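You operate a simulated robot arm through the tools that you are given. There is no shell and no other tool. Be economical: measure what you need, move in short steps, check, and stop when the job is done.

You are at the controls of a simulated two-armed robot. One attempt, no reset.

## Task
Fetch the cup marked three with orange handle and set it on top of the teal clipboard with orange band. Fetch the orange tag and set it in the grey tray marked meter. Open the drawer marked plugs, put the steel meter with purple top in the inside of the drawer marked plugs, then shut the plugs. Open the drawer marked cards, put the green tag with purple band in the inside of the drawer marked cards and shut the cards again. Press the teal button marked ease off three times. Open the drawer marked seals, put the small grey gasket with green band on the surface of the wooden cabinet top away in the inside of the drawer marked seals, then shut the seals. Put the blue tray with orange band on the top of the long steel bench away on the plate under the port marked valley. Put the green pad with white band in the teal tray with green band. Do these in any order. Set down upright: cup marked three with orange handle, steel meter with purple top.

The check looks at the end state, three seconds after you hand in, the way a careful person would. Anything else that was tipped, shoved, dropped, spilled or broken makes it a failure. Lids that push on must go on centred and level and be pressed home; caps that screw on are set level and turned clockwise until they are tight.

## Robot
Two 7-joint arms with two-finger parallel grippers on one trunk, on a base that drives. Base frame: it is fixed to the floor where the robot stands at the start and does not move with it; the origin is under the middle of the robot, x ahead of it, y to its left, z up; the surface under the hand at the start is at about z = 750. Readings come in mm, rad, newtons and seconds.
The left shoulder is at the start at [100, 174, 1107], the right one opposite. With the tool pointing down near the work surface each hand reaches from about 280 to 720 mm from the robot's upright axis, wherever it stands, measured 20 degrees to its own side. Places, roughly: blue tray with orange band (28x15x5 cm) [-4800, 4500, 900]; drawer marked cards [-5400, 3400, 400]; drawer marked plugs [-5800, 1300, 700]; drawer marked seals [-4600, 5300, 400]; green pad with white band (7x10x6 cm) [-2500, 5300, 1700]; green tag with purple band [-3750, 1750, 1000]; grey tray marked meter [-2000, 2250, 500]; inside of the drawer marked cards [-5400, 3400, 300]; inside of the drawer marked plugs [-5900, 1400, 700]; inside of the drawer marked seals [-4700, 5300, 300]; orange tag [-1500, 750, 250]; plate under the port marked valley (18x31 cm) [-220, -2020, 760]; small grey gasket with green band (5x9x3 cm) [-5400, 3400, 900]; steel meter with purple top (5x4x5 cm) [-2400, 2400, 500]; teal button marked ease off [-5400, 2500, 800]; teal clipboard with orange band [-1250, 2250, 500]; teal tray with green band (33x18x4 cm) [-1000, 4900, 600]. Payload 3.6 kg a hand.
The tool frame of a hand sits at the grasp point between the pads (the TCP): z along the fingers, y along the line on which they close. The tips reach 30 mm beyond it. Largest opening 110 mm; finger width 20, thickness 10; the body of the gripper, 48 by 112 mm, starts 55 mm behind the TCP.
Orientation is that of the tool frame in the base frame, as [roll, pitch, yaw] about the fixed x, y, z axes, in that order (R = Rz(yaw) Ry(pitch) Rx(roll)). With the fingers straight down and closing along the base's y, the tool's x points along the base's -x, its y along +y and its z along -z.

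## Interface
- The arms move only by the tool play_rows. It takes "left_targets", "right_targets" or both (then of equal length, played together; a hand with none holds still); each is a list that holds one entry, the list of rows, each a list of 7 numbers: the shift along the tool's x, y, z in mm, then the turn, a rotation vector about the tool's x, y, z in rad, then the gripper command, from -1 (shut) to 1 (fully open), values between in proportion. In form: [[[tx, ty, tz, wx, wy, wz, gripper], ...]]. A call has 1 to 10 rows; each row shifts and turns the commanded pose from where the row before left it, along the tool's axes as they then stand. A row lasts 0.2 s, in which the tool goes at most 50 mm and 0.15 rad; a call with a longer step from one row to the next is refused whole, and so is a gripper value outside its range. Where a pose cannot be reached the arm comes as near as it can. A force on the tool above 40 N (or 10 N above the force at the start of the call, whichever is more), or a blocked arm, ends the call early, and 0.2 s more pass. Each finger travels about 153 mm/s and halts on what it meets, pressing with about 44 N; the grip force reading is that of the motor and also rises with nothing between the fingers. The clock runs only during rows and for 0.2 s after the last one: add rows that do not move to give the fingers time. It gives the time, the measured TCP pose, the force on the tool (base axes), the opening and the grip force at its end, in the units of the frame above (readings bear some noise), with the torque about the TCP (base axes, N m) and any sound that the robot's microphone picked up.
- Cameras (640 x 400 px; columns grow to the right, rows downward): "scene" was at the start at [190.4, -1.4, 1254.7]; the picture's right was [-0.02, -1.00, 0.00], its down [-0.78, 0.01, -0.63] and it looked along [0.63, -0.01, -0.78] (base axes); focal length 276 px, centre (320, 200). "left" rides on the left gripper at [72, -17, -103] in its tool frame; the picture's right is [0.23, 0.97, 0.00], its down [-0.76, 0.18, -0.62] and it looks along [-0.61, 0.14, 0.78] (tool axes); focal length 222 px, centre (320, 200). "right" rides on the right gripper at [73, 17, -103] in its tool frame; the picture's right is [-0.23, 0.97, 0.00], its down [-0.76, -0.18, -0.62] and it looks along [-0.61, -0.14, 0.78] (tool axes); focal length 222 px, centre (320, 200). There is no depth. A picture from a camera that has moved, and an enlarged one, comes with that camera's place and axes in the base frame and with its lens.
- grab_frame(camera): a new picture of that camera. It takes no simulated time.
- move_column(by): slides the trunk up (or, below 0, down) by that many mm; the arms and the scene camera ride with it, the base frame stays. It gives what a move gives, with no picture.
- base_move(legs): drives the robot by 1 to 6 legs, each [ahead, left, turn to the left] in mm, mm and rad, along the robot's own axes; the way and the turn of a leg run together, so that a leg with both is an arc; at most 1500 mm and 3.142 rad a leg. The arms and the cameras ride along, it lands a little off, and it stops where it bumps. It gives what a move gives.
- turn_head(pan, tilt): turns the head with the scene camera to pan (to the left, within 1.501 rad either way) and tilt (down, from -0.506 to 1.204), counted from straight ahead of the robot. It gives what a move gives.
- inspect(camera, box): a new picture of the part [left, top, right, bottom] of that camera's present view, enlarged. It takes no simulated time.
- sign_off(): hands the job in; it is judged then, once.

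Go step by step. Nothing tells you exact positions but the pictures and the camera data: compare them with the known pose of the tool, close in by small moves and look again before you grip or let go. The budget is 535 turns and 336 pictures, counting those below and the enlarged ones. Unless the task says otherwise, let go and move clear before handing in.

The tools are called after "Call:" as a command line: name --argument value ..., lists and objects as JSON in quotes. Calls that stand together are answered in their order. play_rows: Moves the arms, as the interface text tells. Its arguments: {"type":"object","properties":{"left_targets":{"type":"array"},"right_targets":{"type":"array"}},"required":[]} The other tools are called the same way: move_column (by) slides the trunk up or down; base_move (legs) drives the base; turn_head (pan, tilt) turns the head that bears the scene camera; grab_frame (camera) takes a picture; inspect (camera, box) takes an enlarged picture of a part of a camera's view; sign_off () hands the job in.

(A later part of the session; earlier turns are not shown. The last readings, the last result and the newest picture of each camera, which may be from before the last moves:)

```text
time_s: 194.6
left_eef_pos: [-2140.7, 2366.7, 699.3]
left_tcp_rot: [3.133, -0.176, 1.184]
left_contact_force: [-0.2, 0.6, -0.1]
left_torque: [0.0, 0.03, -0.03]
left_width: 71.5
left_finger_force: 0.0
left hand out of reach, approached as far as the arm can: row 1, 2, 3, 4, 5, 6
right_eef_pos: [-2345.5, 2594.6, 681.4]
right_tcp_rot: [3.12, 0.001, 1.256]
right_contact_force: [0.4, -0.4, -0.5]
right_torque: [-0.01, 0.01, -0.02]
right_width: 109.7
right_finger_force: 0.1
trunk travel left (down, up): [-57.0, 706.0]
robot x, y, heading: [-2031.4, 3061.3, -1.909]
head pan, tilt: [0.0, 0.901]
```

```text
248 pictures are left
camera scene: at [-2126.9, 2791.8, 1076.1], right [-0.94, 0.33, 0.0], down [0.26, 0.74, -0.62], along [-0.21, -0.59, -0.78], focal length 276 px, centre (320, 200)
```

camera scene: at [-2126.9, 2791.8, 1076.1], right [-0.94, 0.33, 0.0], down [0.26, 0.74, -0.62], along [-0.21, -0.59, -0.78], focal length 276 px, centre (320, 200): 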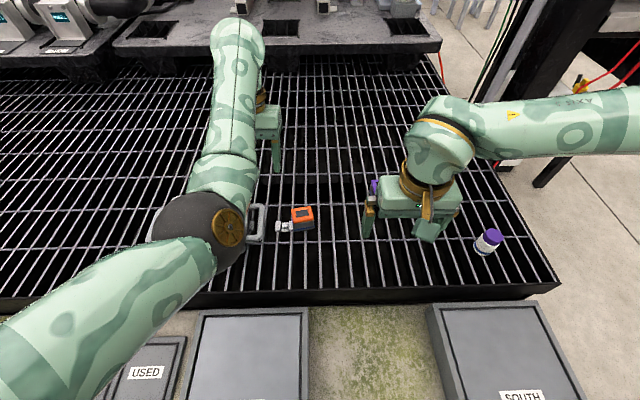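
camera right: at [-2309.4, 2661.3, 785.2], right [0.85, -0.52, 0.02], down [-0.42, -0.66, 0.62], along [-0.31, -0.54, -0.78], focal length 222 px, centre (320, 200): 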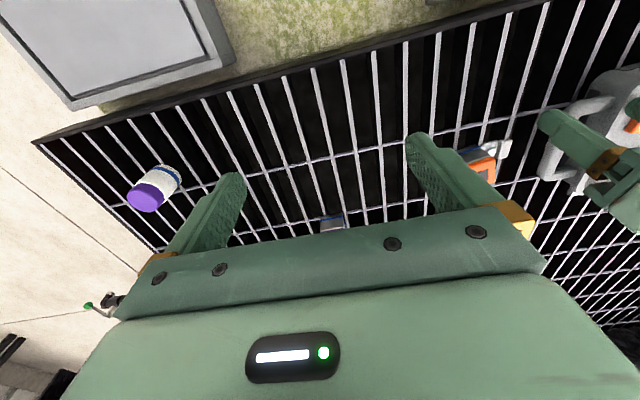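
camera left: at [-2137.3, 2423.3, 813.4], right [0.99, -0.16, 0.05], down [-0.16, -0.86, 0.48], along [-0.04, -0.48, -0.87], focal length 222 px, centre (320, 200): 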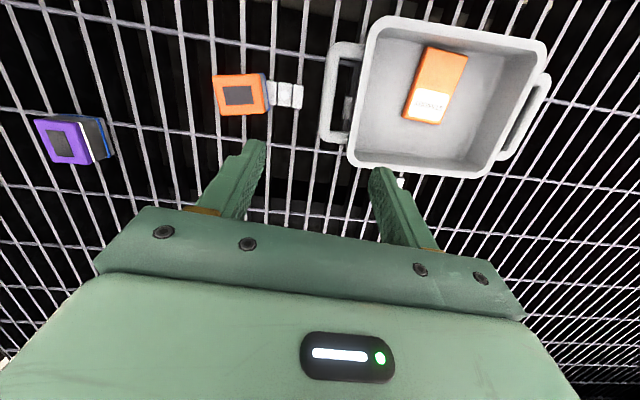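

Tray and tag are fine. Now tilt the right hand forward and approach the purple-top meter.

Call:
play_rows --right_targets '[[[0, 0, 0, 0, 0, -0.14, 1], [0, 0, 0, 0, -0.14, 0, 1], [0, 0, 0, 0, -0.14, 0, 1], [0, 0, 0, 0, -0.14, 0, 1], [0, 0, 0, 0, -0.14, 0, 1], [-21, -10.5, 27, 0, 0, 0, 0.6], [-21, -10.5, 27, 0, 0, 0, 0.6], [-21, -10.5, 27, 0, 0, 0, 0.6], [-21, -10.5, 27, 0, 0, 0, 0.6]]]'

Call:
grab_frame --camera "right"

Call:
grab_frame --camera "scene"

```text
time_s: 196.6
left_eef_pos: [-2140.9, 2367.3, 699.8]
left_tcp_rot: [3.132, -0.177, 1.184]
left_contact_force: [-0.2, 0.0, 0.0]
left_torque: [0.01, 0.02, 0.0]
left_width: 71.5
left_finger_force: 0.1
right_eef_pos: [-2409.0, 2474.4, 633.9]
right_tcp_rot: [3.116, 0.561, 1.382]
right_contact_force: [0.2, 0.1, 0.0]
right_torque: [0.03, -0.01, -0.06]
right_width: 88.2
right_finger_force: 0.1
trunk travel left (down, up): [-57.0, 706.0]
robot x, y, heading: [-2030.0, 3063.7, -1.91]
head pan, tilt: [0.0, 0.901]
```

```text
247 pictures are left
camera right: at [-2372.4, 2588.0, 683.2], right [0.92, -0.36, 0.14], down [-0.25, -0.27, 0.93], along [-0.29, -0.89, -0.34], focal length 222 px, centre (320, 200)
```

right: 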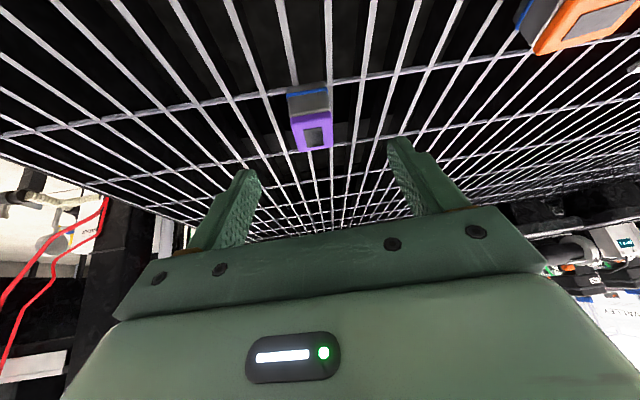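

```text
246 pictures are left
camera scene: at [-2127.1, 2791.4, 1075.9], right [-0.94, 0.33, 0.0], down [0.26, 0.74, -0.62], along [-0.21, -0.58, -0.78], focal length 276 px, centre (320, 200)
```

scene: 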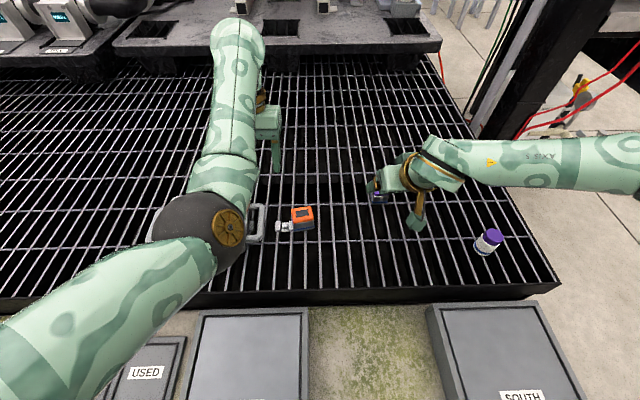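

Call:
play_rows --right_targets '[[[0, 0, 0, 0.045, 0, 0.072, 0.6], [0, 0, 0, 0.045, 0, 0.072, 0.6], [-2, 2, 29, 0, 0, 0, 0.6], [-2, 3, 28, 0, 0, 0, 0.6], [-2, 3, 28, 0, 0, 0, 0.6]]]'

Call:
grab_frame --camera "right"

```text
time_s: 197.8
left_eef_pos: [-2140.7, 2367.0, 699.8]
left_tcp_rot: [3.131, -0.174, 1.185]
left_contact_force: [0.0, -0.7, 1.1]
left_torque: [-0.01, 0.0, -0.03]
left_width: 71.6
left_finger_force: 0.1
right_eef_pos: [-2417.5, 2425.7, 565.5]
right_tcp_rot: [3.115, 0.56, 1.212]
right_contact_force: [0.6, 0.4, -0.3]
right_torque: [-0.02, -0.01, -0.02]
right_width: 88.3
right_finger_force: 0.0
trunk travel left (down, up): [-57.0, 706.0]
robot x, y, heading: [-2030.4, 3066.0, -1.911]
head pan, tilt: [0.0, 0.901]
```

```text
245 pictures are left
camera right: at [-2363.0, 2530.5, 614.8], right [0.85, -0.51, 0.14], down [-0.29, -0.23, 0.93], along [-0.44, -0.83, -0.34], focal length 222 px, centre (320, 200)
```

right: 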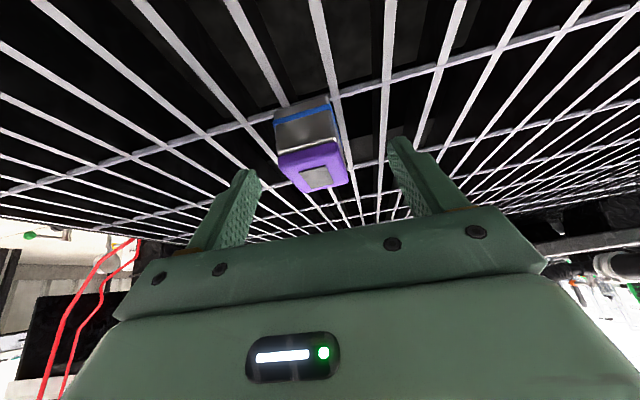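

Call:
play_rows --right_targets '[[[0, -3, 15, 0, 0, 0, 0.6], [0, -3, 14, 0, 0, 0, 0.6], [0, 0, 0, 0, 0, 0, 0.0], [0, 0, 0, 0, 0, 0, -0.6], [0, 0, 0, 0, 0, 0, -1], [0, 0, 0, 0, 0, 0, -1]]]'

Call:
grab_frame --camera "right"

```text
time_s: 199.2
left_eef_pos: [-2141.2, 2367.0, 700.1]
left_tcp_rot: [3.131, -0.177, 1.187]
left_contact_force: [0.3, 0.7, -0.8]
left_torque: [-0.02, 0.02, 0.02]
left_width: 71.3
left_finger_force: 0.0
right_eef_pos: [-2426.0, 2411.5, 540.0]
right_tcp_rot: [3.114, 0.559, 1.211]
right_contact_force: [-0.5, 0.2, 0.0]
right_torque: [0.03, 0.04, -0.01]
right_width: 39.7
right_finger_force: 43.5
trunk travel left (down, up): [-57.0, 706.0]
robot x, y, heading: [-2031.1, 3064.5, -1.909]
head pan, tilt: [0.0, 0.901]
```

```text
244 pictures are left
camera right: at [-2372.6, 2518.0, 590.1], right [0.85, -0.51, 0.14], down [-0.29, -0.23, 0.93], along [-0.44, -0.83, -0.34], focal length 222 px, centre (320, 200)
```

right: 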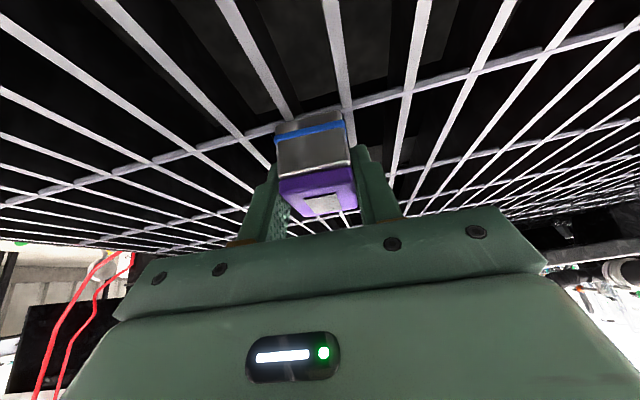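

Meter gripped (40 mm). Lift and raise, then back away.

Call:
play_rows --right_targets '[[[-8, 0, -13, 0, 0, 0, -1], [-16, 0, -25, 0, 0, 0, -1], [-16, 0, -25, 0, 0, 0, -1], [-16, 0, -25, 0, 0, 0, -1], [-16, 0, -25, 0, 0, 0, -1]]]'

Call:
move_column --by 250

Call:
base_move --legs '[[-500, 0, 0]]'

Call:
grab_frame --camera "right"

Call:
grab_frame --camera "scene"

```text
time_s: 200.4
left_eef_pos: [-2141.2, 2367.0, 700.5]
left_tcp_rot: [3.132, -0.176, 1.184]
left_contact_force: [0.5, 0.0, 0.0]
left_torque: [0.01, -0.02, 0.01]
left_width: 71.6
left_finger_force: 0.1
right_eef_pos: [-2431.7, 2410.4, 675.5]
right_tcp_rot: [3.115, 0.556, 1.212]
right_contact_force: [0.3, 0.2, -1.2]
right_torque: [0.0, 0.01, 0.03]
right_width: 39.5
right_finger_force: 43.8
trunk travel left (down, up): [-57.0, 706.0]
robot x, y, heading: [-2029.9, 3062.7, -1.904]
head pan, tilt: [0.0, 0.901]
```

```text
time_s: 202.9
left_eef_pos: [-2129.6, 2400.4, 1073.4]
left_tcp_rot: [3.121, 0.033, 1.185]
left_contact_force: [-0.3, 0.0, 1.0]
left_torque: [0.03, 0.0, -0.01]
left_width: 71.5
left_finger_force: 0.1
right_eef_pos: [-2431.8, 2411.0, 923.4]
right_tcp_rot: [3.117, 0.557, 1.209]
right_contact_force: [-1.1, -0.6, -1.4]
right_torque: [0.05, -0.01, 0.02]
right_width: 39.8
right_finger_force: 43.8
trunk travel left (down, up): [-307.0, 456.0]
robot x, y, heading: [-2032.1, 3064.9, -1.915]
head pan, tilt: [0.0, 0.901]
```

```text
time_s: 205.9
left_eef_pos: [-1964.8, 2869.2, 1075.0]
left_tcp_rot: [3.12, 0.033, 1.187]
left_contact_force: [0.3, -0.4, 0.2]
left_torque: [-0.03, 0.01, 0.02]
left_width: 71.3
left_finger_force: 0.1
right_eef_pos: [-2265.1, 2880.8, 926.2]
right_tcp_rot: [3.117, 0.559, 1.212]
right_contact_force: [0.1, 0.1, -1.1]
right_torque: [0.04, -0.01, -0.02]
right_width: 39.7
right_finger_force: 44.3
trunk travel left (down, up): [-307.0, 456.0]
robot x, y, heading: [-1870.0, 3534.0, -1.909]
head pan, tilt: [0.0, 0.901]
```

```text
243 pictures are left
camera right: at [-2210.6, 2986.8, 974.4], right [0.85, -0.51, 0.14], down [-0.29, -0.23, 0.93], along [-0.44, -0.83, -0.34], focal length 222 px, centre (320, 200)
```

right: 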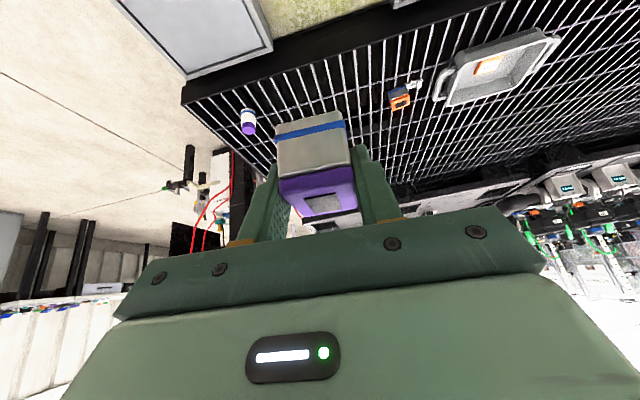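

```text
242 pictures are left
camera scene: at [-1916.2, 3389.7, 1339.0], right [-0.94, 0.33, 0.0], down [0.26, 0.74, -0.62], along [-0.21, -0.59, -0.78], focal length 276 px, centre (320, 200)
```

scene: 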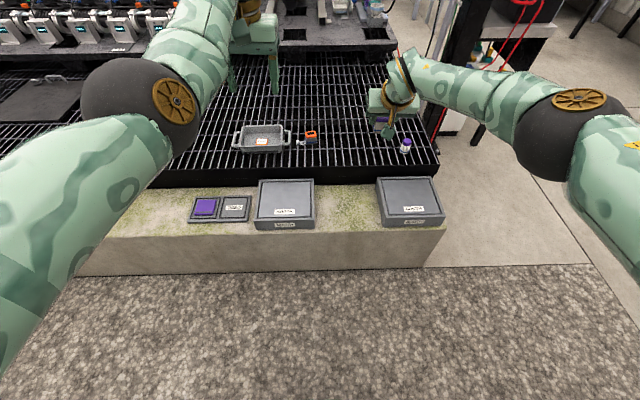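

Turning west; then I'll look at the racks for the cup on the way.

Call:
base_move --legs '[[0, 0, -1.23], [700, 0, 0]]'

Call:
turn_head --pan -1.3 --tilt 0.1

Call:
grab_frame --camera "scene"

Call:
inspect --camera "scene" --box '[330, 90, 640, 290]'

```text
time_s: 212.8
left_eef_pos: [-3222.5, 3406.0, 1073.5]
left_tcp_rot: [3.121, 0.034, -0.046]
left_contact_force: [-0.1, -0.5, -0.8]
left_torque: [-0.03, 0.0, 0.02]
left_width: 71.8
left_finger_force: 0.2
right_eef_pos: [-3311.3, 3694.0, 922.3]
right_tcp_rot: [3.115, 0.558, -0.019]
right_contact_force: [-0.3, 0.2, -2.4]
right_torque: [-0.01, -0.03, 0.05]
right_width: 39.7
right_finger_force: 43.9
trunk travel left (down, up): [-307.0, 456.0]
robot x, y, heading: [-2562.8, 3530.6, -3.14]
head pan, tilt: [0.0, 0.901]
```

```text
time_s: 214.2
left_eef_pos: [-3222.4, 3404.8, 1074.2]
left_tcp_rot: [3.12, 0.033, -0.046]
left_contact_force: [-0.3, -0.5, 0.7]
left_torque: [-0.02, 0.02, 0.01]
left_width: 71.7
left_finger_force: 0.0
right_eef_pos: [-3311.6, 3692.4, 924.2]
right_tcp_rot: [3.116, 0.557, -0.019]
right_contact_force: [0.2, -0.1, -1.2]
right_torque: [-0.04, -0.01, 0.02]
right_width: 39.5
right_finger_force: 44.4
trunk travel left (down, up): [-307.0, 456.0]
robot x, y, heading: [-2563.6, 3536.1, -3.144]
head pan, tilt: [-1.3, 0.099]
```

```text
241 pictures are left
camera scene: at [-2664.9, 3622.1, 1409.8], right [0.96, 0.27, 0.0], down [0.03, -0.1, -0.99], along [-0.27, 0.96, -0.1], focal length 276 px, centre (320, 200)
```

scene: 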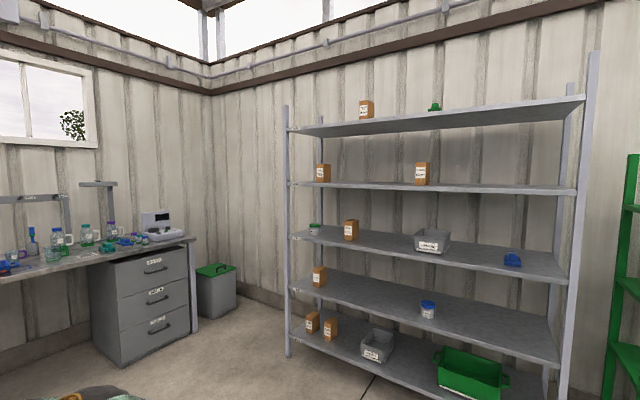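

```text
2.00 times, centred on (485, 190) of scene
camera zoom: at [-2664.9, 3622.1, 1409.8], right [0.96, 0.27, 0.0], down [0.03, -0.1, -0.99], along [-0.27, 0.96, -0.1], focal length 552 px, centre (-10, 220)
```

zoom: 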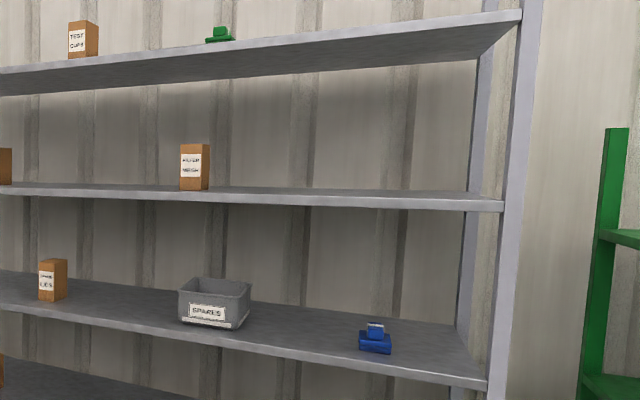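

Call:
base_move --legs '[[1500, 0, 0], [250, 0, 0], [0, 1500, 0], [0, 500, 0]]'

Call:
turn_head --pan 0 --tilt 0.5

Call:
grab_frame --camera "scene"

```text
time_s: 232.7
left_eef_pos: [-4963.4, 1393.6, 1072.8]
left_tcp_rot: [3.122, 0.034, -0.046]
left_contact_force: [-0.7, -0.7, 0.1]
left_torque: [0.01, 0.0, 0.02]
left_width: 71.6
left_finger_force: 0.1
right_eef_pos: [-5053.1, 1680.9, 924.2]
right_tcp_rot: [3.116, 0.558, -0.02]
right_contact_force: [-0.3, -0.2, -2.1]
right_torque: [0.0, 0.01, -0.01]
right_width: 39.8
right_finger_force: 43.0
trunk travel left (down, up): [-307.0, 456.0]
robot x, y, heading: [-4306.5, 1523.7, -3.141]
head pan, tilt: [-1.3, 0.099]
```

```text
time_s: 234.1
left_eef_pos: [-4963.9, 1395.0, 1074.0]
left_tcp_rot: [3.12, 0.034, -0.045]
left_contact_force: [1.2, -0.3, 0.1]
left_torque: [-0.01, -0.03, 0.06]
left_width: 71.6
left_finger_force: 0.0
right_eef_pos: [-5052.4, 1682.7, 924.8]
right_tcp_rot: [3.115, 0.559, -0.02]
right_contact_force: [0.6, -0.7, -1.5]
right_torque: [0.01, -0.03, 0.01]
right_width: 39.6
right_finger_force: 43.9
trunk travel left (down, up): [-307.0, 456.0]
robot x, y, heading: [-4303.7, 1524.2, -3.144]
head pan, tilt: [0.0, 0.499]
```

```text
239 pictures are left
camera scene: at [-4471.8, 1523.2, 1372.7], right [0.0, 1.0, 0.0], down [0.48, 0.0, -0.88], along [-0.88, 0.0, -0.48], focal length 276 px, centre (320, 200)
```

scene: 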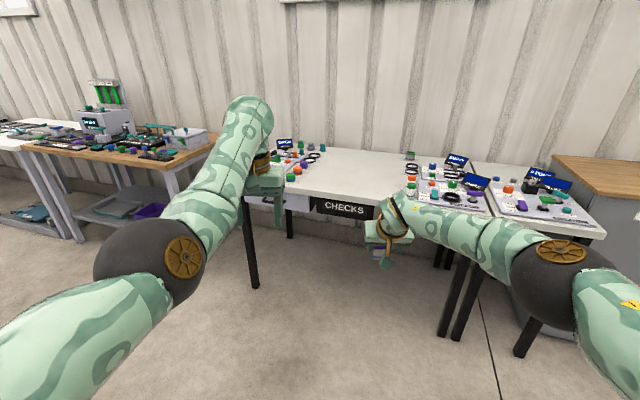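

Call:
inspect --camera "scene" --box '[210, 120, 430, 260]'

Call:
grab_frame --camera "left"

```text
2.86 times, centred on (320, 190) of scene
camera zoom: at [-4471.8, 1523.2, 1372.7], right [0.0, 1.0, 0.0], down [0.48, 0.0, -0.88], along [-0.88, 0.0, -0.48], focal length 789 px, centre (320, 229)
```

zoom: 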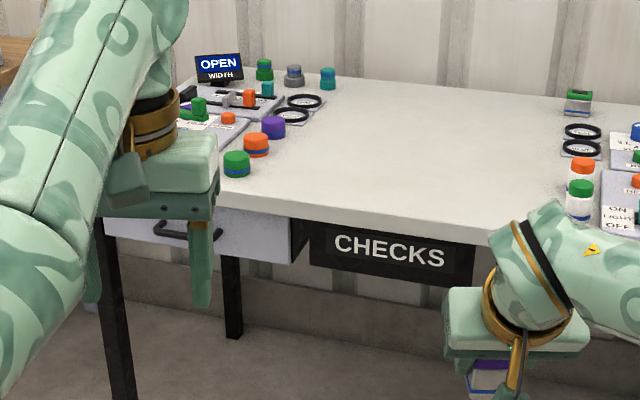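

```text
237 pictures are left
camera left: at [-4886.4, 1410.5, 1173.3], right [0.18, -0.98, 0.01], down [-0.75, -0.13, 0.65], along [-0.64, -0.13, -0.76], focal length 222 px, centre (320, 200)
```

left: 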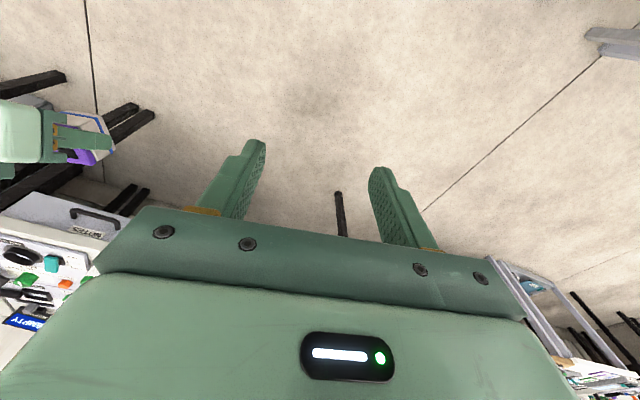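

Plugs drawer handle (black bow) is at about (-5602, 1320, 750). I'll retract the right hand with the meter, and turn the left hand to point forward with vertical closing.

Call:
play_rows --left_targets '[[[30, 0, 20, 0, 0, 0, 0.3], [30, 0, 20, 0, 0, 0, 0.3], [30, 0, 20, 0, 0, 0, 0.3], [30, 0, 20, 0, 0, 0, 0.3], [30, 0, 20, 0, 0, 0, 0.3], [30, 0, 20, 0, 0, 0, 0.3], [0, 0, 20, 0, 0, 0, 0.3], [0, 0, 0, 0, 0, 0, 0.3], [0, 0, 0, 0, 0, 0, 0.3], [0, 0, 0, 0, 0, 0, 0.3]]]' --right_targets '[[[20, 0, 0, 0, 0.14, 0, -1], [20, 0, 0, 0, 0.14, 0, -1], [20, 0, 0, 0, 0.14, 0, -1], [20, 0, 0, 0, 0.14, 0, -1], [30, 0, -10, 0, 0, 0, -1], [30, 0, -10, 0, 0, 0, -1], [30, 0, -10, 0, 0, 0, -1], [30, 0, -10, 0, 0, 0, -1], [30, 0, -10, 0, 0, 0, -1], [30, 0, -10, 0, 0, 0, -1]]]'

Call:
play_rows --left_targets '[[[0, 0, 0, 0, -0.145, 0, 0.3], [0, 0, 0, 0, -0.145, 0, 0.3], [0, 0, 0, 0, -0.145, 0, 0.3], [0, 0, 0, 0, -0.145, 0, 0.3], [0, 0, 0, 0, -0.145, 0, 0.3], [0, 0, 0, 0, -0.145, 0, 0.3], [0, 0, 0, 0, -0.145, 0, 0.3], [0, 0, 0, 0, -0.145, 0, 0.3], [0, 0, 0, 0, -0.145, 0, 0.3], [0, 0, 0, 0, -0.145, 0, 0.3]]]'

Call:
play_rows --left_targets '[[[0, 0, 0, 0, -0.1, -0.12, 0.3], [0, 0, 0, 0, 0, -0.145, 0.3], [0, 0, 0, 0, 0, -0.145, 0.3], [0, 0, 0, 0, 0, -0.145, 0.3], [0, 0, 0, 0, 0, -0.145, 0.3], [0, 0, 0, 0, 0, -0.145, 0.3], [0, 0, 0, 0, 0, -0.145, 0.3], [0, 0, 0, 0, 0, -0.145, 0.3], [0, 0, 0, 0, 0, -0.145, 0.3], [0, 0, 0, 0, 0, -0.145, 0.3]]]'

Call:
grab_frame --camera "scene"

Call:
grab_frame --camera "left"

```text
time_s: 236.3
left_eef_pos: [-4842.7, 1382.3, 895.3]
left_tcp_rot: [3.121, 0.035, -0.044]
left_contact_force: [-0.2, 0.3, 0.5]
left_torque: [-0.01, 0.02, -0.01]
left_width: 71.4
left_finger_force: 0.0
left hand out of reach, approached as far as the arm can: row 2, 3, 4, 5, 6
right_eef_pos: [-4805.7, 1704.0, 937.7]
right_tcp_rot: [3.117, 0.21, -0.012]
right_contact_force: [0.2, -0.6, -1.0]
right_torque: [-0.03, 0.02, 0.03]
right_width: 39.5
right_finger_force: 44.3
right hand out of reach, approached as far as the arm can: row 2, 3, 4
trunk travel left (down, up): [-307.0, 456.0]
robot x, y, heading: [-4304.9, 1521.5, -3.145]
head pan, tilt: [0.0, 0.499]
```

```text
time_s: 237.3
left_eef_pos: [-4884.0, 1367.3, 964.7]
left_tcp_rot: [3.081, 0.718, -0.063]
left_contact_force: [-0.4, 0.6, 0.4]
left_torque: [0.0, 0.04, 0.01]
left_width: 71.6
left_finger_force: 0.1
right_eef_pos: [-4806.9, 1703.8, 937.7]
right_tcp_rot: [3.119, 0.209, -0.009]
right_contact_force: [0.1, 0.8, -1.0]
right_torque: [0.01, -0.03, 0.02]
right_width: 39.9
right_finger_force: 44.3
trunk travel left (down, up): [-307.0, 456.0]
robot x, y, heading: [-4304.9, 1522.5, -3.15]
head pan, tilt: [0.0, 0.499]
stopped in row 4 (left hand): the arm was blocked; the commanded pose is now the measured one
```

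```text
refused: row 1 steps farther than a row can; nothing moved
```

```text
236 pictures are left
camera scene: at [-4471.5, 1523.0, 1372.8], right [0.0, 1.0, 0.0], down [0.48, 0.0, -0.88], along [-0.88, 0.0, -0.48], focal length 276 px, centre (320, 200)
```

scene: 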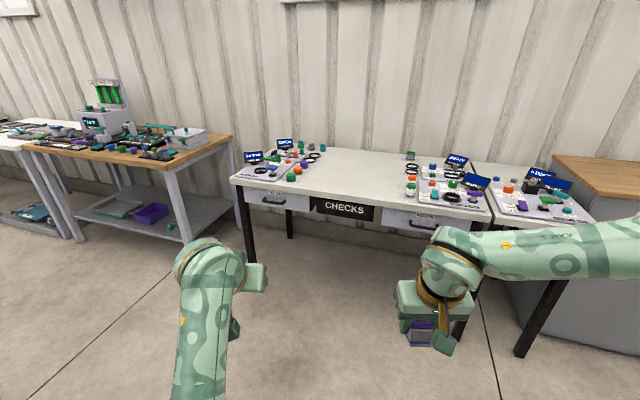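

```text
235 pictures are left
camera left: at [-4761.2, 1382.9, 993.1], right [0.15, -0.98, -0.1], down [-0.17, -0.13, 0.98], along [-0.97, -0.13, -0.18], focal length 222 px, centre (320, 200)
```

left: 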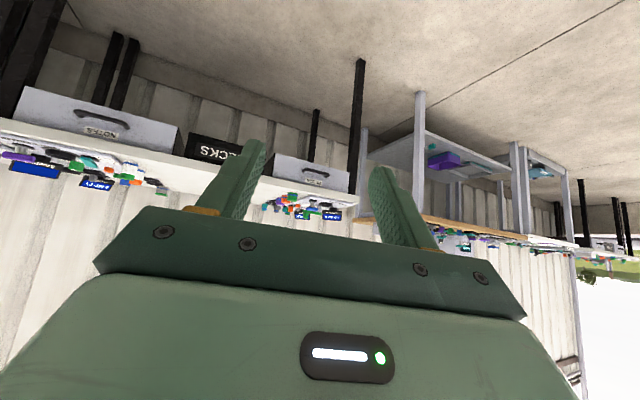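

Call:
inspect --camera "scene" --box '[220, 150, 480, 250]'

Call:
turn_head --pan 0.5 --tilt 1.0

Call:
grab_frame --camera "scene"

```text
2.46 times, centred on (350, 200) of scene
camera zoom: at [-4471.5, 1523.0, 1372.8], right [0.0, 1.0, 0.0], down [0.48, 0.0, -0.88], along [-0.88, 0.0, -0.48], focal length 680 px, centre (246, 200)
```

zoom: 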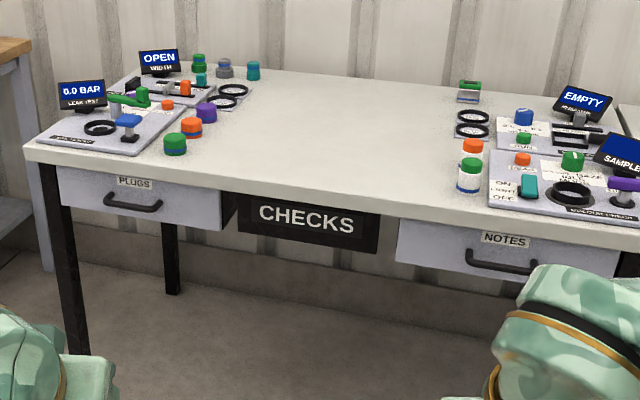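

```text
time_s: 238.3
left_eef_pos: [-4884.9, 1367.3, 966.4]
left_tcp_rot: [3.082, 0.718, -0.062]
left_contact_force: [0.6, 0.5, -0.7]
left_torque: [-0.01, 0.0, -0.02]
left_width: 71.5
left_finger_force: 0.1
right_eef_pos: [-4806.9, 1704.9, 939.6]
right_tcp_rot: [3.119, 0.208, -0.011]
right_contact_force: [1.0, 0.5, -1.0]
right_torque: [0.0, 0.02, 0.01]
right_width: 39.5
right_finger_force: 43.9
trunk travel left (down, up): [-307.0, 456.0]
robot x, y, heading: [-4305.4, 1525.1, -3.142]
head pan, tilt: [0.499, 1.0]
```

```text
233 pictures are left
camera scene: at [-4441.8, 1489.9, 1331.7], right [-0.48, 0.88, 0.0], down [0.74, 0.4, -0.54], along [-0.47, -0.26, -0.84], focal length 276 px, centre (320, 200)
```

scene: 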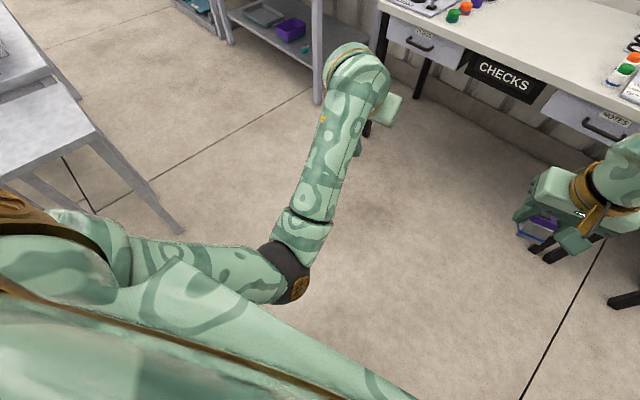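

PLUGS label confirmed on the left drawer. I'll bring the left hand up near shoulder height where a horizontal tool is feasible.

Call:
play_rows --left_targets '[[[-20, 0, -23, 0, 0, 0, 0.3], [-20, 0, -23, 0, 0, 0, 0.3], [-20, 0, -23, 0, 0, 0, 0.3], [-20, 0, -23, 0, 0, 0, 0.3], [-20, 0, -23, 0, 0, 0, 0.3], [-20, 0, -23, 0, 0, 0, 0.3]]]'

Call:
play_rows --left_targets '[[[0, 0, 0, 0, -0.14, 0, 0.3], [0, 0, 0, 0, -0.14, 0, 0.3], [0, 0, 0, 0, -0.14, 0, 0.3], [0, 0, 0, 0, -0.14, 0, 0.3], [0, 0, 0, 0, -0.14, 0, 0.3], [0, 0, 0, 0, -0.14, 0, 0.3]]]'

Call:
grab_frame --camera "scene"

```text
time_s: 239.7
left_eef_pos: [-4884.0, 1376.1, 1148.2]
left_tcp_rot: [3.084, 0.717, -0.06]
left_contact_force: [-0.6, -0.1, -0.5]
left_torque: [-0.02, 0.02, -0.02]
left_width: 71.6
left_finger_force: 0.0
right_eef_pos: [-4806.6, 1704.0, 937.9]
right_tcp_rot: [3.119, 0.211, -0.011]
right_contact_force: [0.2, -0.8, -1.8]
right_torque: [0.01, 0.04, 0.0]
right_width: 39.8
right_finger_force: 44.5
trunk travel left (down, up): [-307.0, 456.0]
robot x, y, heading: [-4305.8, 1521.3, -3.145]
head pan, tilt: [0.499, 1.0]
```

```text
time_s: 241.1
left_eef_pos: [-4882.2, 1375.6, 1147.4]
left_tcp_rot: [1.791, 1.526, -1.373]
left_contact_force: [0.1, 0.3, 0.2]
left_torque: [-0.01, 0.05, -0.02]
left_width: 71.7
left_finger_force: 0.0
right_eef_pos: [-4806.0, 1703.9, 937.5]
right_tcp_rot: [3.117, 0.212, -0.011]
right_contact_force: [0.2, -0.6, -1.1]
right_torque: [-0.02, -0.03, 0.0]
right_width: 39.5
right_finger_force: 43.9
trunk travel left (down, up): [-307.0, 456.0]
robot x, y, heading: [-4304.1, 1519.7, -3.139]
head pan, tilt: [0.499, 1.0]
```

```text
232 pictures are left
camera scene: at [-4441.6, 1489.6, 1331.7], right [-0.48, 0.88, 0.0], down [0.74, 0.4, -0.54], along [-0.47, -0.26, -0.84], focal length 276 px, centre (320, 200)
```

scene: 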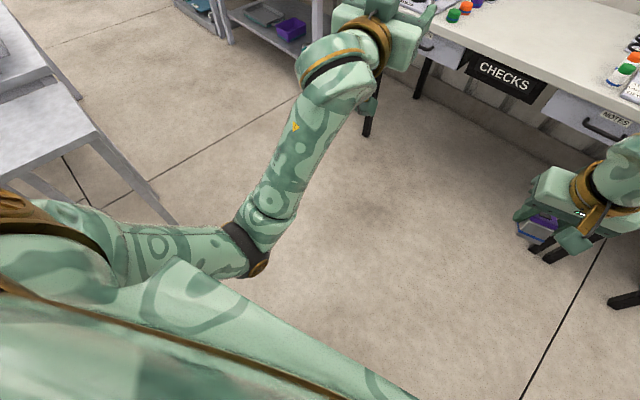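

Call:
play_rows --left_targets '[[[0, 0, 0, 0, 0, -0.145, 0.3], [0, 0, 0, 0, 0, -0.145, 0.3], [0, 0, 0, 0, 0, -0.145, 0.3], [0, 0, 0, 0, 0, -0.145, 0.3], [0, 0, 0, 0, 0, -0.145, 0.3], [0, 0, 0, 0, 0, -0.145, 0.3], [0, 0, 0, 0, 0, -0.145, 0.3], [0, 0, 0, 0, 0, -0.145, 0.3], [0, 0, 0, 0, 0, -0.145, 0.3], [0, 0, 0, 0, 0, -0.145, 0.3]]]'

Call:
grab_frame --camera "left"

```text
time_s: 242.2
left_eef_pos: [-4887.7, 1342.8, 1137.8]
left_tcp_rot: [-1.596, 1.119, 1.581]
left_contact_force: [0.7, -0.2, -0.4]
left_torque: [0.01, -0.01, 0.0]
left_width: 71.6
left_finger_force: 0.1
right_eef_pos: [-4806.9, 1703.6, 938.6]
right_tcp_rot: [3.119, 0.209, -0.012]
right_contact_force: [0.2, 0.4, -1.2]
right_torque: [0.02, 0.0, -0.06]
right_width: 39.6
right_finger_force: 43.9
trunk travel left (down, up): [-307.0, 456.0]
robot x, y, heading: [-4305.7, 1523.7, -3.139]
head pan, tilt: [0.499, 1.0]
stopped in row 5 (left hand): the arm was blocked; the commanded pose is now the measured one
```

```text
231 pictures are left
camera left: at [-4784.9, 1393.1, 1079.4], right [0.03, -0.78, -0.63], down [0.63, -0.47, 0.61], along [-0.77, -0.42, 0.48], focal length 222 px, centre (320, 200)
```

left: 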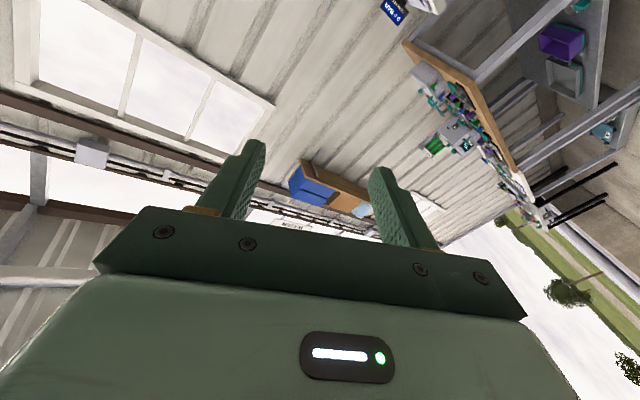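

Call:
play_rows --left_targets '[[[0, 0, 0, 0, 0, 0.145, 0.3], [0, 0, 0, 0, 0, 0.145, 0.3], [0, 0, 0, 0, 0, 0.145, 0.3], [0, 0, 0, 0, 0, 0.145, 0.3], [0, 0, 0, 0, 0, 0.145, 0.3], [0, 0, 0, 0, 0, 0.145, 0.3], [0, 0, 0, 0, 0, 0.145, 0.3], [0, 0, 0, 0, 0, 0.145, 0.3], [0, 0, 0, 0, 0, 0.145, 0.3], [0, 0, 0, 0, 0, 0.145, 0.3]]]'

Call:
play_rows --left_targets '[[[0, 0, 0, 0, 0, 0.145, 0.3], [0, 0, 0, 0, 0, 0.145, 0.3], [0, 0, 0, 0, 0, 0.145, 0.3], [0, 0, 0, 0, 0, 0.145, 0.3], [0, 0, 0, 0, 0, 0.1, 0.3]]]'

Call:
grab_frame --camera "left"

```text
time_s: 244.4
left_eef_pos: [-4887.5, 1343.0, 1135.8]
left_tcp_rot: [1.586, 0.574, -1.534]
left_contact_force: [0.4, 0.5, -0.5]
left_torque: [0.02, -0.01, 0.04]
left_width: 71.6
left_finger_force: 0.0
right_eef_pos: [-4806.3, 1704.1, 938.3]
right_tcp_rot: [3.12, 0.209, -0.01]
right_contact_force: [0.2, 0.4, -0.9]
right_torque: [0.02, 0.03, -0.01]
right_width: 39.8
right_finger_force: 44.1
trunk travel left (down, up): [-307.0, 456.0]
robot x, y, heading: [-4304.4, 1524.8, -3.139]
head pan, tilt: [0.499, 1.0]
```

```text
time_s: 245.6
left_eef_pos: [-4886.4, 1342.7, 1136.1]
left_tcp_rot: [1.582, -0.104, -1.541]
left_contact_force: [0.0, 0.1, 0.2]
left_torque: [-0.02, 0.04, -0.02]
left_width: 71.4
left_finger_force: 0.1
right_eef_pos: [-4805.8, 1705.0, 938.3]
right_tcp_rot: [3.119, 0.21, -0.011]
right_contact_force: [-0.2, 1.2, -1.3]
right_torque: [-0.02, 0.02, -0.02]
right_width: 39.9
right_finger_force: 44.0
trunk travel left (down, up): [-307.0, 456.0]
robot x, y, heading: [-4306.5, 1523.5, -3.139]
head pan, tilt: [0.499, 1.0]
```

```text
230 pictures are left
camera left: at [-4781.5, 1272.9, 1127.3], right [-0.01, -0.12, 0.99], down [0.6, 0.79, 0.1], along [-0.8, 0.59, 0.07], focal length 222 px, centre (320, 200)
```

left: 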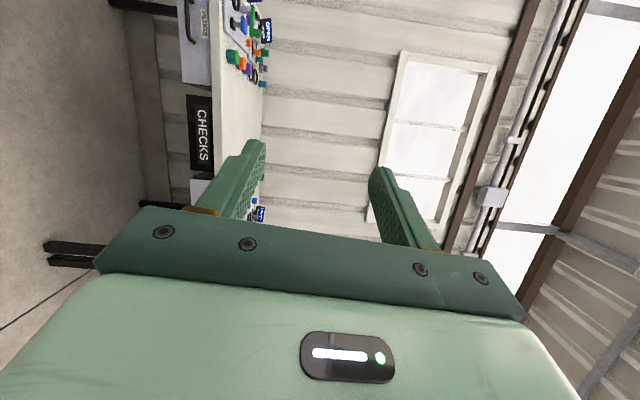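

Left hand is now horizontal with vertical closing. Raise the right hand, then lower the trunk.

Call:
play_rows --left_targets '[[[0, 0, 0, 0, 0, -0.1, 0.3], [0, 0, 0, 0, 0, 0, 0.3], [0, 0, 0, 0, 0, 0, 0.3], [0, 0, 0, 0, 0, 0, 0.3], [0, 0, 0, 0, 0, 0, 0.3], [0, 0, 0, 0, 0, 0, 0.3], [0, 0, 0, 0, 0, 0, 0.3], [0, 0, 0, 0, 0, 0, 0.3], [0, 0, 0, 0, 0, 0, 0.3]]]' --right_targets '[[[-8, 0, -40, 0, 0, 0, -1], [-8, 0, -40, 0, 0, 0, -1], [-8, 0, -40, 0, 0, 0, -1], [-8, 0, -40, 0, 0, 0, -1], [-8, 0, -40, 0, 0, 0, -1], [-8, 0, -40, 0, 0, 0, -1], [20, 0, -20, 0, 0.1, 0, -1], [20, 0, -20, 0, 0.1, 0, -1], [20, 0, -20, 0, 0, 0, -1]]]'

Call:
move_column --by -300

Call:
turn_head --pan 0.2 --tilt 0.5

Call:
grab_frame --camera "scene"

```text
time_s: 247.6
left_eef_pos: [-4885.6, 1343.5, 1135.9]
left_tcp_rot: [1.584, -0.005, -1.542]
left_contact_force: [0.9, 0.1, 0.6]
left_torque: [0.02, -0.03, 0.01]
left_width: 71.4
left_finger_force: 0.1
right_eef_pos: [-4736.0, 1710.3, 1236.5]
right_tcp_rot: [3.121, 0.011, -0.005]
right_contact_force: [0.4, -0.1, -1.4]
right_torque: [-0.02, 0.0, -0.02]
right_width: 39.6
right_finger_force: 43.7
trunk travel left (down, up): [-307.0, 456.0]
robot x, y, heading: [-4305.0, 1523.4, -3.142]
head pan, tilt: [0.499, 1.0]
```

```text
time_s: 250.6
left_eef_pos: [-4917.0, 1342.7, 780.9]
left_tcp_rot: [1.708, -0.008, -1.542]
left_contact_force: [-0.8, -0.1, 0.7]
left_torque: [0.0, 0.02, -0.03]
left_width: 71.6
left_finger_force: 0.1
right_eef_pos: [-4737.0, 1709.7, 936.5]
right_tcp_rot: [3.119, 0.011, -0.008]
right_contact_force: [0.3, -0.5, -1.4]
right_torque: [0.01, 0.03, 0.02]
right_width: 39.6
right_finger_force: 44.3
trunk travel left (down, up): [-7.0, 756.0]
robot x, y, heading: [-4304.0, 1521.5, -3.146]
head pan, tilt: [0.499, 1.0]
```

```text
time_s: 251.5
left_eef_pos: [-4916.9, 1344.0, 781.3]
left_tcp_rot: [1.711, -0.009, -1.542]
left_contact_force: [-0.6, 0.2, 0.0]
left_torque: [0.0, 0.02, -0.02]
left_width: 71.5
left_finger_force: 0.1
right_eef_pos: [-4736.7, 1710.0, 935.4]
right_tcp_rot: [3.119, 0.01, -0.007]
right_contact_force: [-0.3, 0.3, -1.9]
right_torque: [-0.01, 0.02, -0.02]
right_width: 39.8
right_finger_force: 44.0
trunk travel left (down, up): [-7.0, 756.0]
robot x, y, heading: [-4307.6, 1522.4, -3.145]
head pan, tilt: [0.201, 0.499]
```

```text
229 pictures are left
camera scene: at [-4638.3, 1504.7, 1055.5], right [-0.2, 0.98, 0.0], down [0.47, 0.1, -0.88], along [-0.86, -0.18, -0.48], focal length 276 px, centre (320, 200)
```

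scene: 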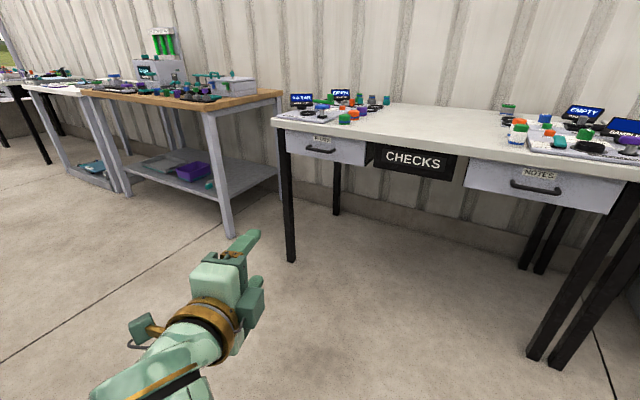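

Call:
base_move --legs '[[540, 35, 0]]'

Call:
grab_frame --camera "left"

Call:
grab_frame --camera "scene"

```text
time_s: 254.7
left_eef_pos: [-5462.9, 1310.3, 782.3]
left_tcp_rot: [1.71, -0.01, -1.545]
left_contact_force: [-0.3, -0.4, -0.2]
left_torque: [0.02, -0.02, 0.02]
left_width: 71.6
left_finger_force: 0.0
right_eef_pos: [-5284.2, 1676.2, 935.7]
right_tcp_rot: [3.121, 0.011, -0.009]
right_contact_force: [-0.5, 0.0, -1.7]
right_torque: [-0.04, 0.04, 0.01]
right_width: 39.4
right_finger_force: 44.0
trunk travel left (down, up): [-7.0, 756.0]
robot x, y, heading: [-4848.1, 1488.9, 3.138]
head pan, tilt: [0.201, 0.499]
```

```text
228 pictures are left
camera left: at [-5357.3, 1241.0, 778.3], right [-0.13, -0.22, 0.97], down [0.57, 0.78, 0.26], along [-0.81, 0.59, 0.03], focal length 222 px, centre (320, 200)
```

left: 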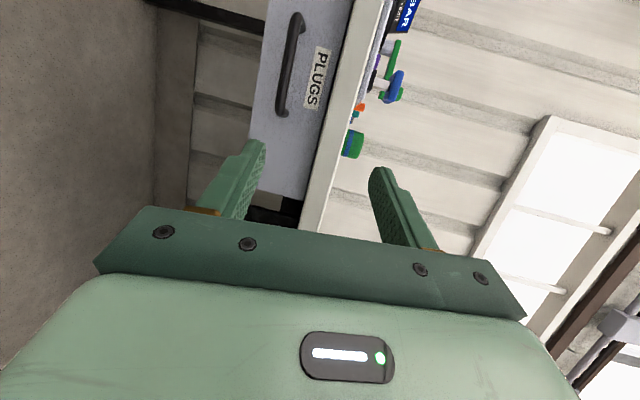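

```text
227 pictures are left
camera scene: at [-5184.7, 1470.8, 1055.5], right [-0.2, 0.98, 0.0], down [0.47, 0.09, -0.88], along [-0.86, -0.17, -0.48], focal length 276 px, centre (320, 200)
```

scene: 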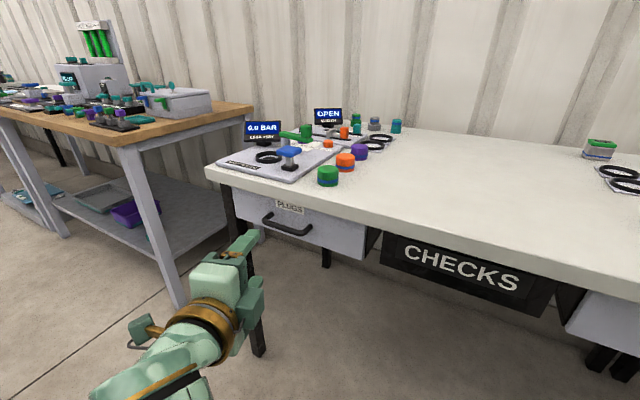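

Handle now fixed at about (-5714, 1285, 688). Lower the left hand to handle height.

Call:
play_rows --left_targets '[[[8, -30, 4, 0, 0, 0, 0.3], [8, -30, 4, 0, 0, 0, 0.3], [8, -31, 4, 0, 0, 0, 0.3]]]'

Call:
base_move --legs '[[150, 0, 0]]'

Call:
grab_frame --camera "left"

Call:
grab_frame --camera "scene"

```text
time_s: 255.5
left_eef_pos: [-5463.0, 1285.3, 688.8]
left_tcp_rot: [1.711, -0.007, -1.545]
left_contact_force: [0.7, 0.1, -0.3]
left_torque: [0.02, 0.01, -0.01]
left_width: 71.6
left_finger_force: 0.1
right_eef_pos: [-5283.5, 1676.9, 935.8]
right_tcp_rot: [3.119, 0.01, -0.009]
right_contact_force: [0.1, 0.1, -1.8]
right_torque: [0.01, -0.03, 0.0]
right_width: 39.2
right_finger_force: 44.2
trunk travel left (down, up): [-7.0, 756.0]
robot x, y, heading: [-4849.4, 1486.5, 3.137]
head pan, tilt: [0.201, 0.499]
```

```text
time_s: 256.9
left_eef_pos: [-5615.1, 1286.1, 690.2]
left_tcp_rot: [1.709, -0.006, -1.545]
left_contact_force: [-0.2, 0.1, 0.2]
left_torque: [0.0, 0.02, 0.0]
left_width: 71.4
left_finger_force: 0.1
right_eef_pos: [-5435.4, 1677.5, 935.3]
right_tcp_rot: [3.119, 0.01, -0.01]
right_contact_force: [-0.4, -1.2, -1.2]
right_torque: [0.01, 0.01, 0.06]
right_width: 39.5
right_finger_force: 44.0
trunk travel left (down, up): [-7.0, 756.0]
robot x, y, heading: [-5005.9, 1488.4, 3.141]
head pan, tilt: [0.201, 0.499]
```

```text
226 pictures are left
camera left: at [-5509.1, 1216.6, 686.4], right [-0.13, -0.22, 0.97], down [0.57, 0.78, 0.26], along [-0.81, 0.59, 0.03], focal length 222 px, centre (320, 200)
```

left: 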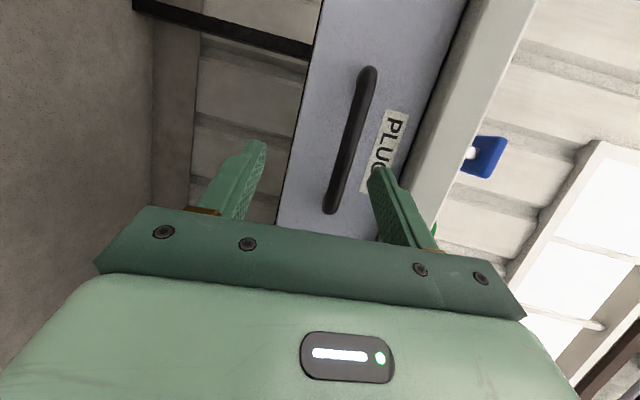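

```text
225 pictures are left
camera scene: at [-5337.0, 1471.2, 1055.4], right [-0.2, 0.98, 0.0], down [0.47, 0.09, -0.88], along [-0.86, -0.17, -0.48], focal length 276 px, centre (320, 200)
```

scene: 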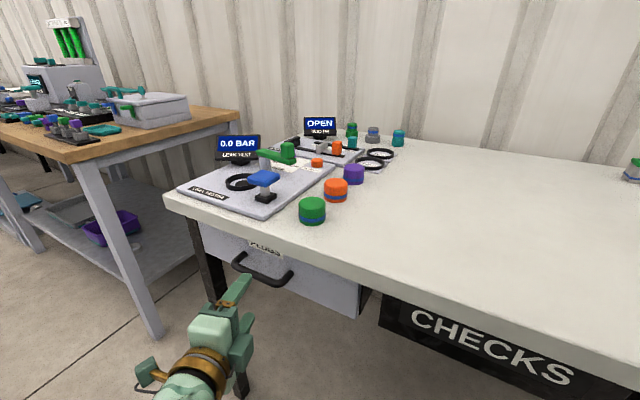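

Call:
play_rows --left_targets '[[[0, 9, 0, 0, 0, 0, 0.3]]]'

Call:
base_move --legs '[[60, 0, 0]]'

Call:
grab_frame --camera "left"

```text
time_s: 257.2
left_eef_pos: [-5616.3, 1286.8, 699.1]
left_tcp_rot: [1.711, -0.007, -1.545]
left_contact_force: [-0.9, 0.0, -0.6]
left_torque: [0.0, 0.0, 0.01]
left_width: 71.5
left_finger_force: 0.0
right_eef_pos: [-5434.9, 1676.8, 935.6]
right_tcp_rot: [3.121, 0.01, -0.009]
right_contact_force: [-0.9, -1.3, -1.3]
right_torque: [0.02, 0.01, 0.0]
right_width: 39.5
right_finger_force: 43.6
trunk travel left (down, up): [-7.0, 756.0]
robot x, y, heading: [-5002.2, 1486.6, 3.139]
head pan, tilt: [0.201, 0.499]
```

```text
time_s: 258.4
left_eef_pos: [-5673.9, 1287.0, 698.5]
left_tcp_rot: [1.707, -0.008, -1.546]
left_contact_force: [0.7, -0.4, 0.8]
left_torque: [0.02, 0.0, -0.01]
left_width: 71.5
left_finger_force: 0.1
right_eef_pos: [-5494.9, 1677.6, 935.1]
right_tcp_rot: [3.118, 0.01, -0.012]
right_contact_force: [0.9, 0.6, -1.7]
right_torque: [0.04, 0.03, 0.0]
right_width: 39.5
right_finger_force: 43.6
trunk travel left (down, up): [-7.0, 756.0]
robot x, y, heading: [-5064.5, 1490.6, 3.139]
head pan, tilt: [0.201, 0.499]
stopped in leg 1: the force on the tool passed its limit at 48 N (the readings are from after the stop); the commanded pose is now the measured one
```

```text
224 pictures are left
camera left: at [-5568.0, 1217.1, 696.2], right [-0.13, -0.22, 0.97], down [0.57, 0.78, 0.26], along [-0.81, 0.59, 0.03], focal length 222 px, centre (320, 200)
```

left: 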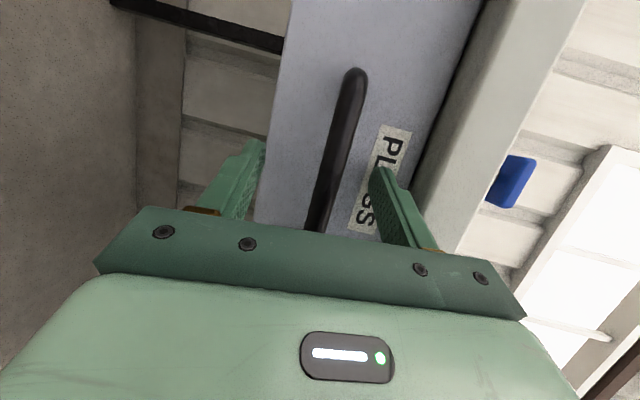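

Call:
play_rows --left_targets '[[[0, 0, 0, 0, 0, 0, -0.3], [0, 0, 0, 0, 0, 0, -1], [0, 0, 0, 0, 0, 0, -1], [0, 0, 0, 0, 0, 0, -1]]]'

Call:
grab_frame --camera "left"

```text
time_s: 259.4
left_eef_pos: [-5673.1, 1286.2, 703.4]
left_tcp_rot: [1.701, -0.007, -1.545]
left_contact_force: [-6.3, -6.2, 25.1]
left_torque: [-0.86, 0.28, -0.99]
left_width: 14.3
left_finger_force: 45.2
right_eef_pos: [-5493.0, 1676.7, 936.6]
right_tcp_rot: [3.12, 0.01, -0.008]
right_contact_force: [-0.8, 0.5, -1.4]
right_torque: [-0.02, 0.03, -0.01]
right_width: 39.4
right_finger_force: 44.0
trunk travel left (down, up): [-7.0, 756.0]
robot x, y, heading: [-5058.8, 1485.9, 3.14]
head pan, tilt: [0.201, 0.499]
```

```text
223 pictures are left
camera left: at [-5567.1, 1216.7, 699.1], right [-0.12, -0.22, 0.97], down [0.58, 0.78, 0.25], along [-0.81, 0.59, 0.04], focal length 222 px, centre (320, 200)
```

left: 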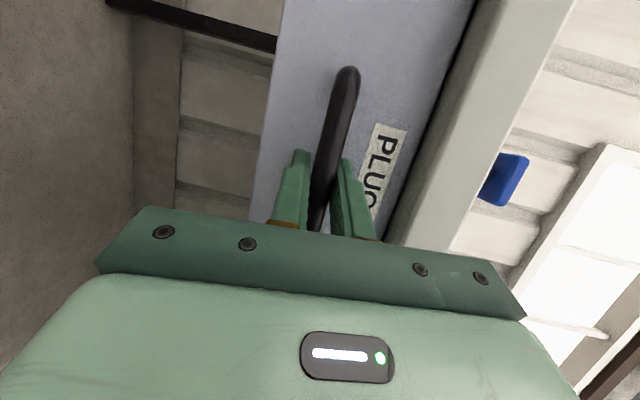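

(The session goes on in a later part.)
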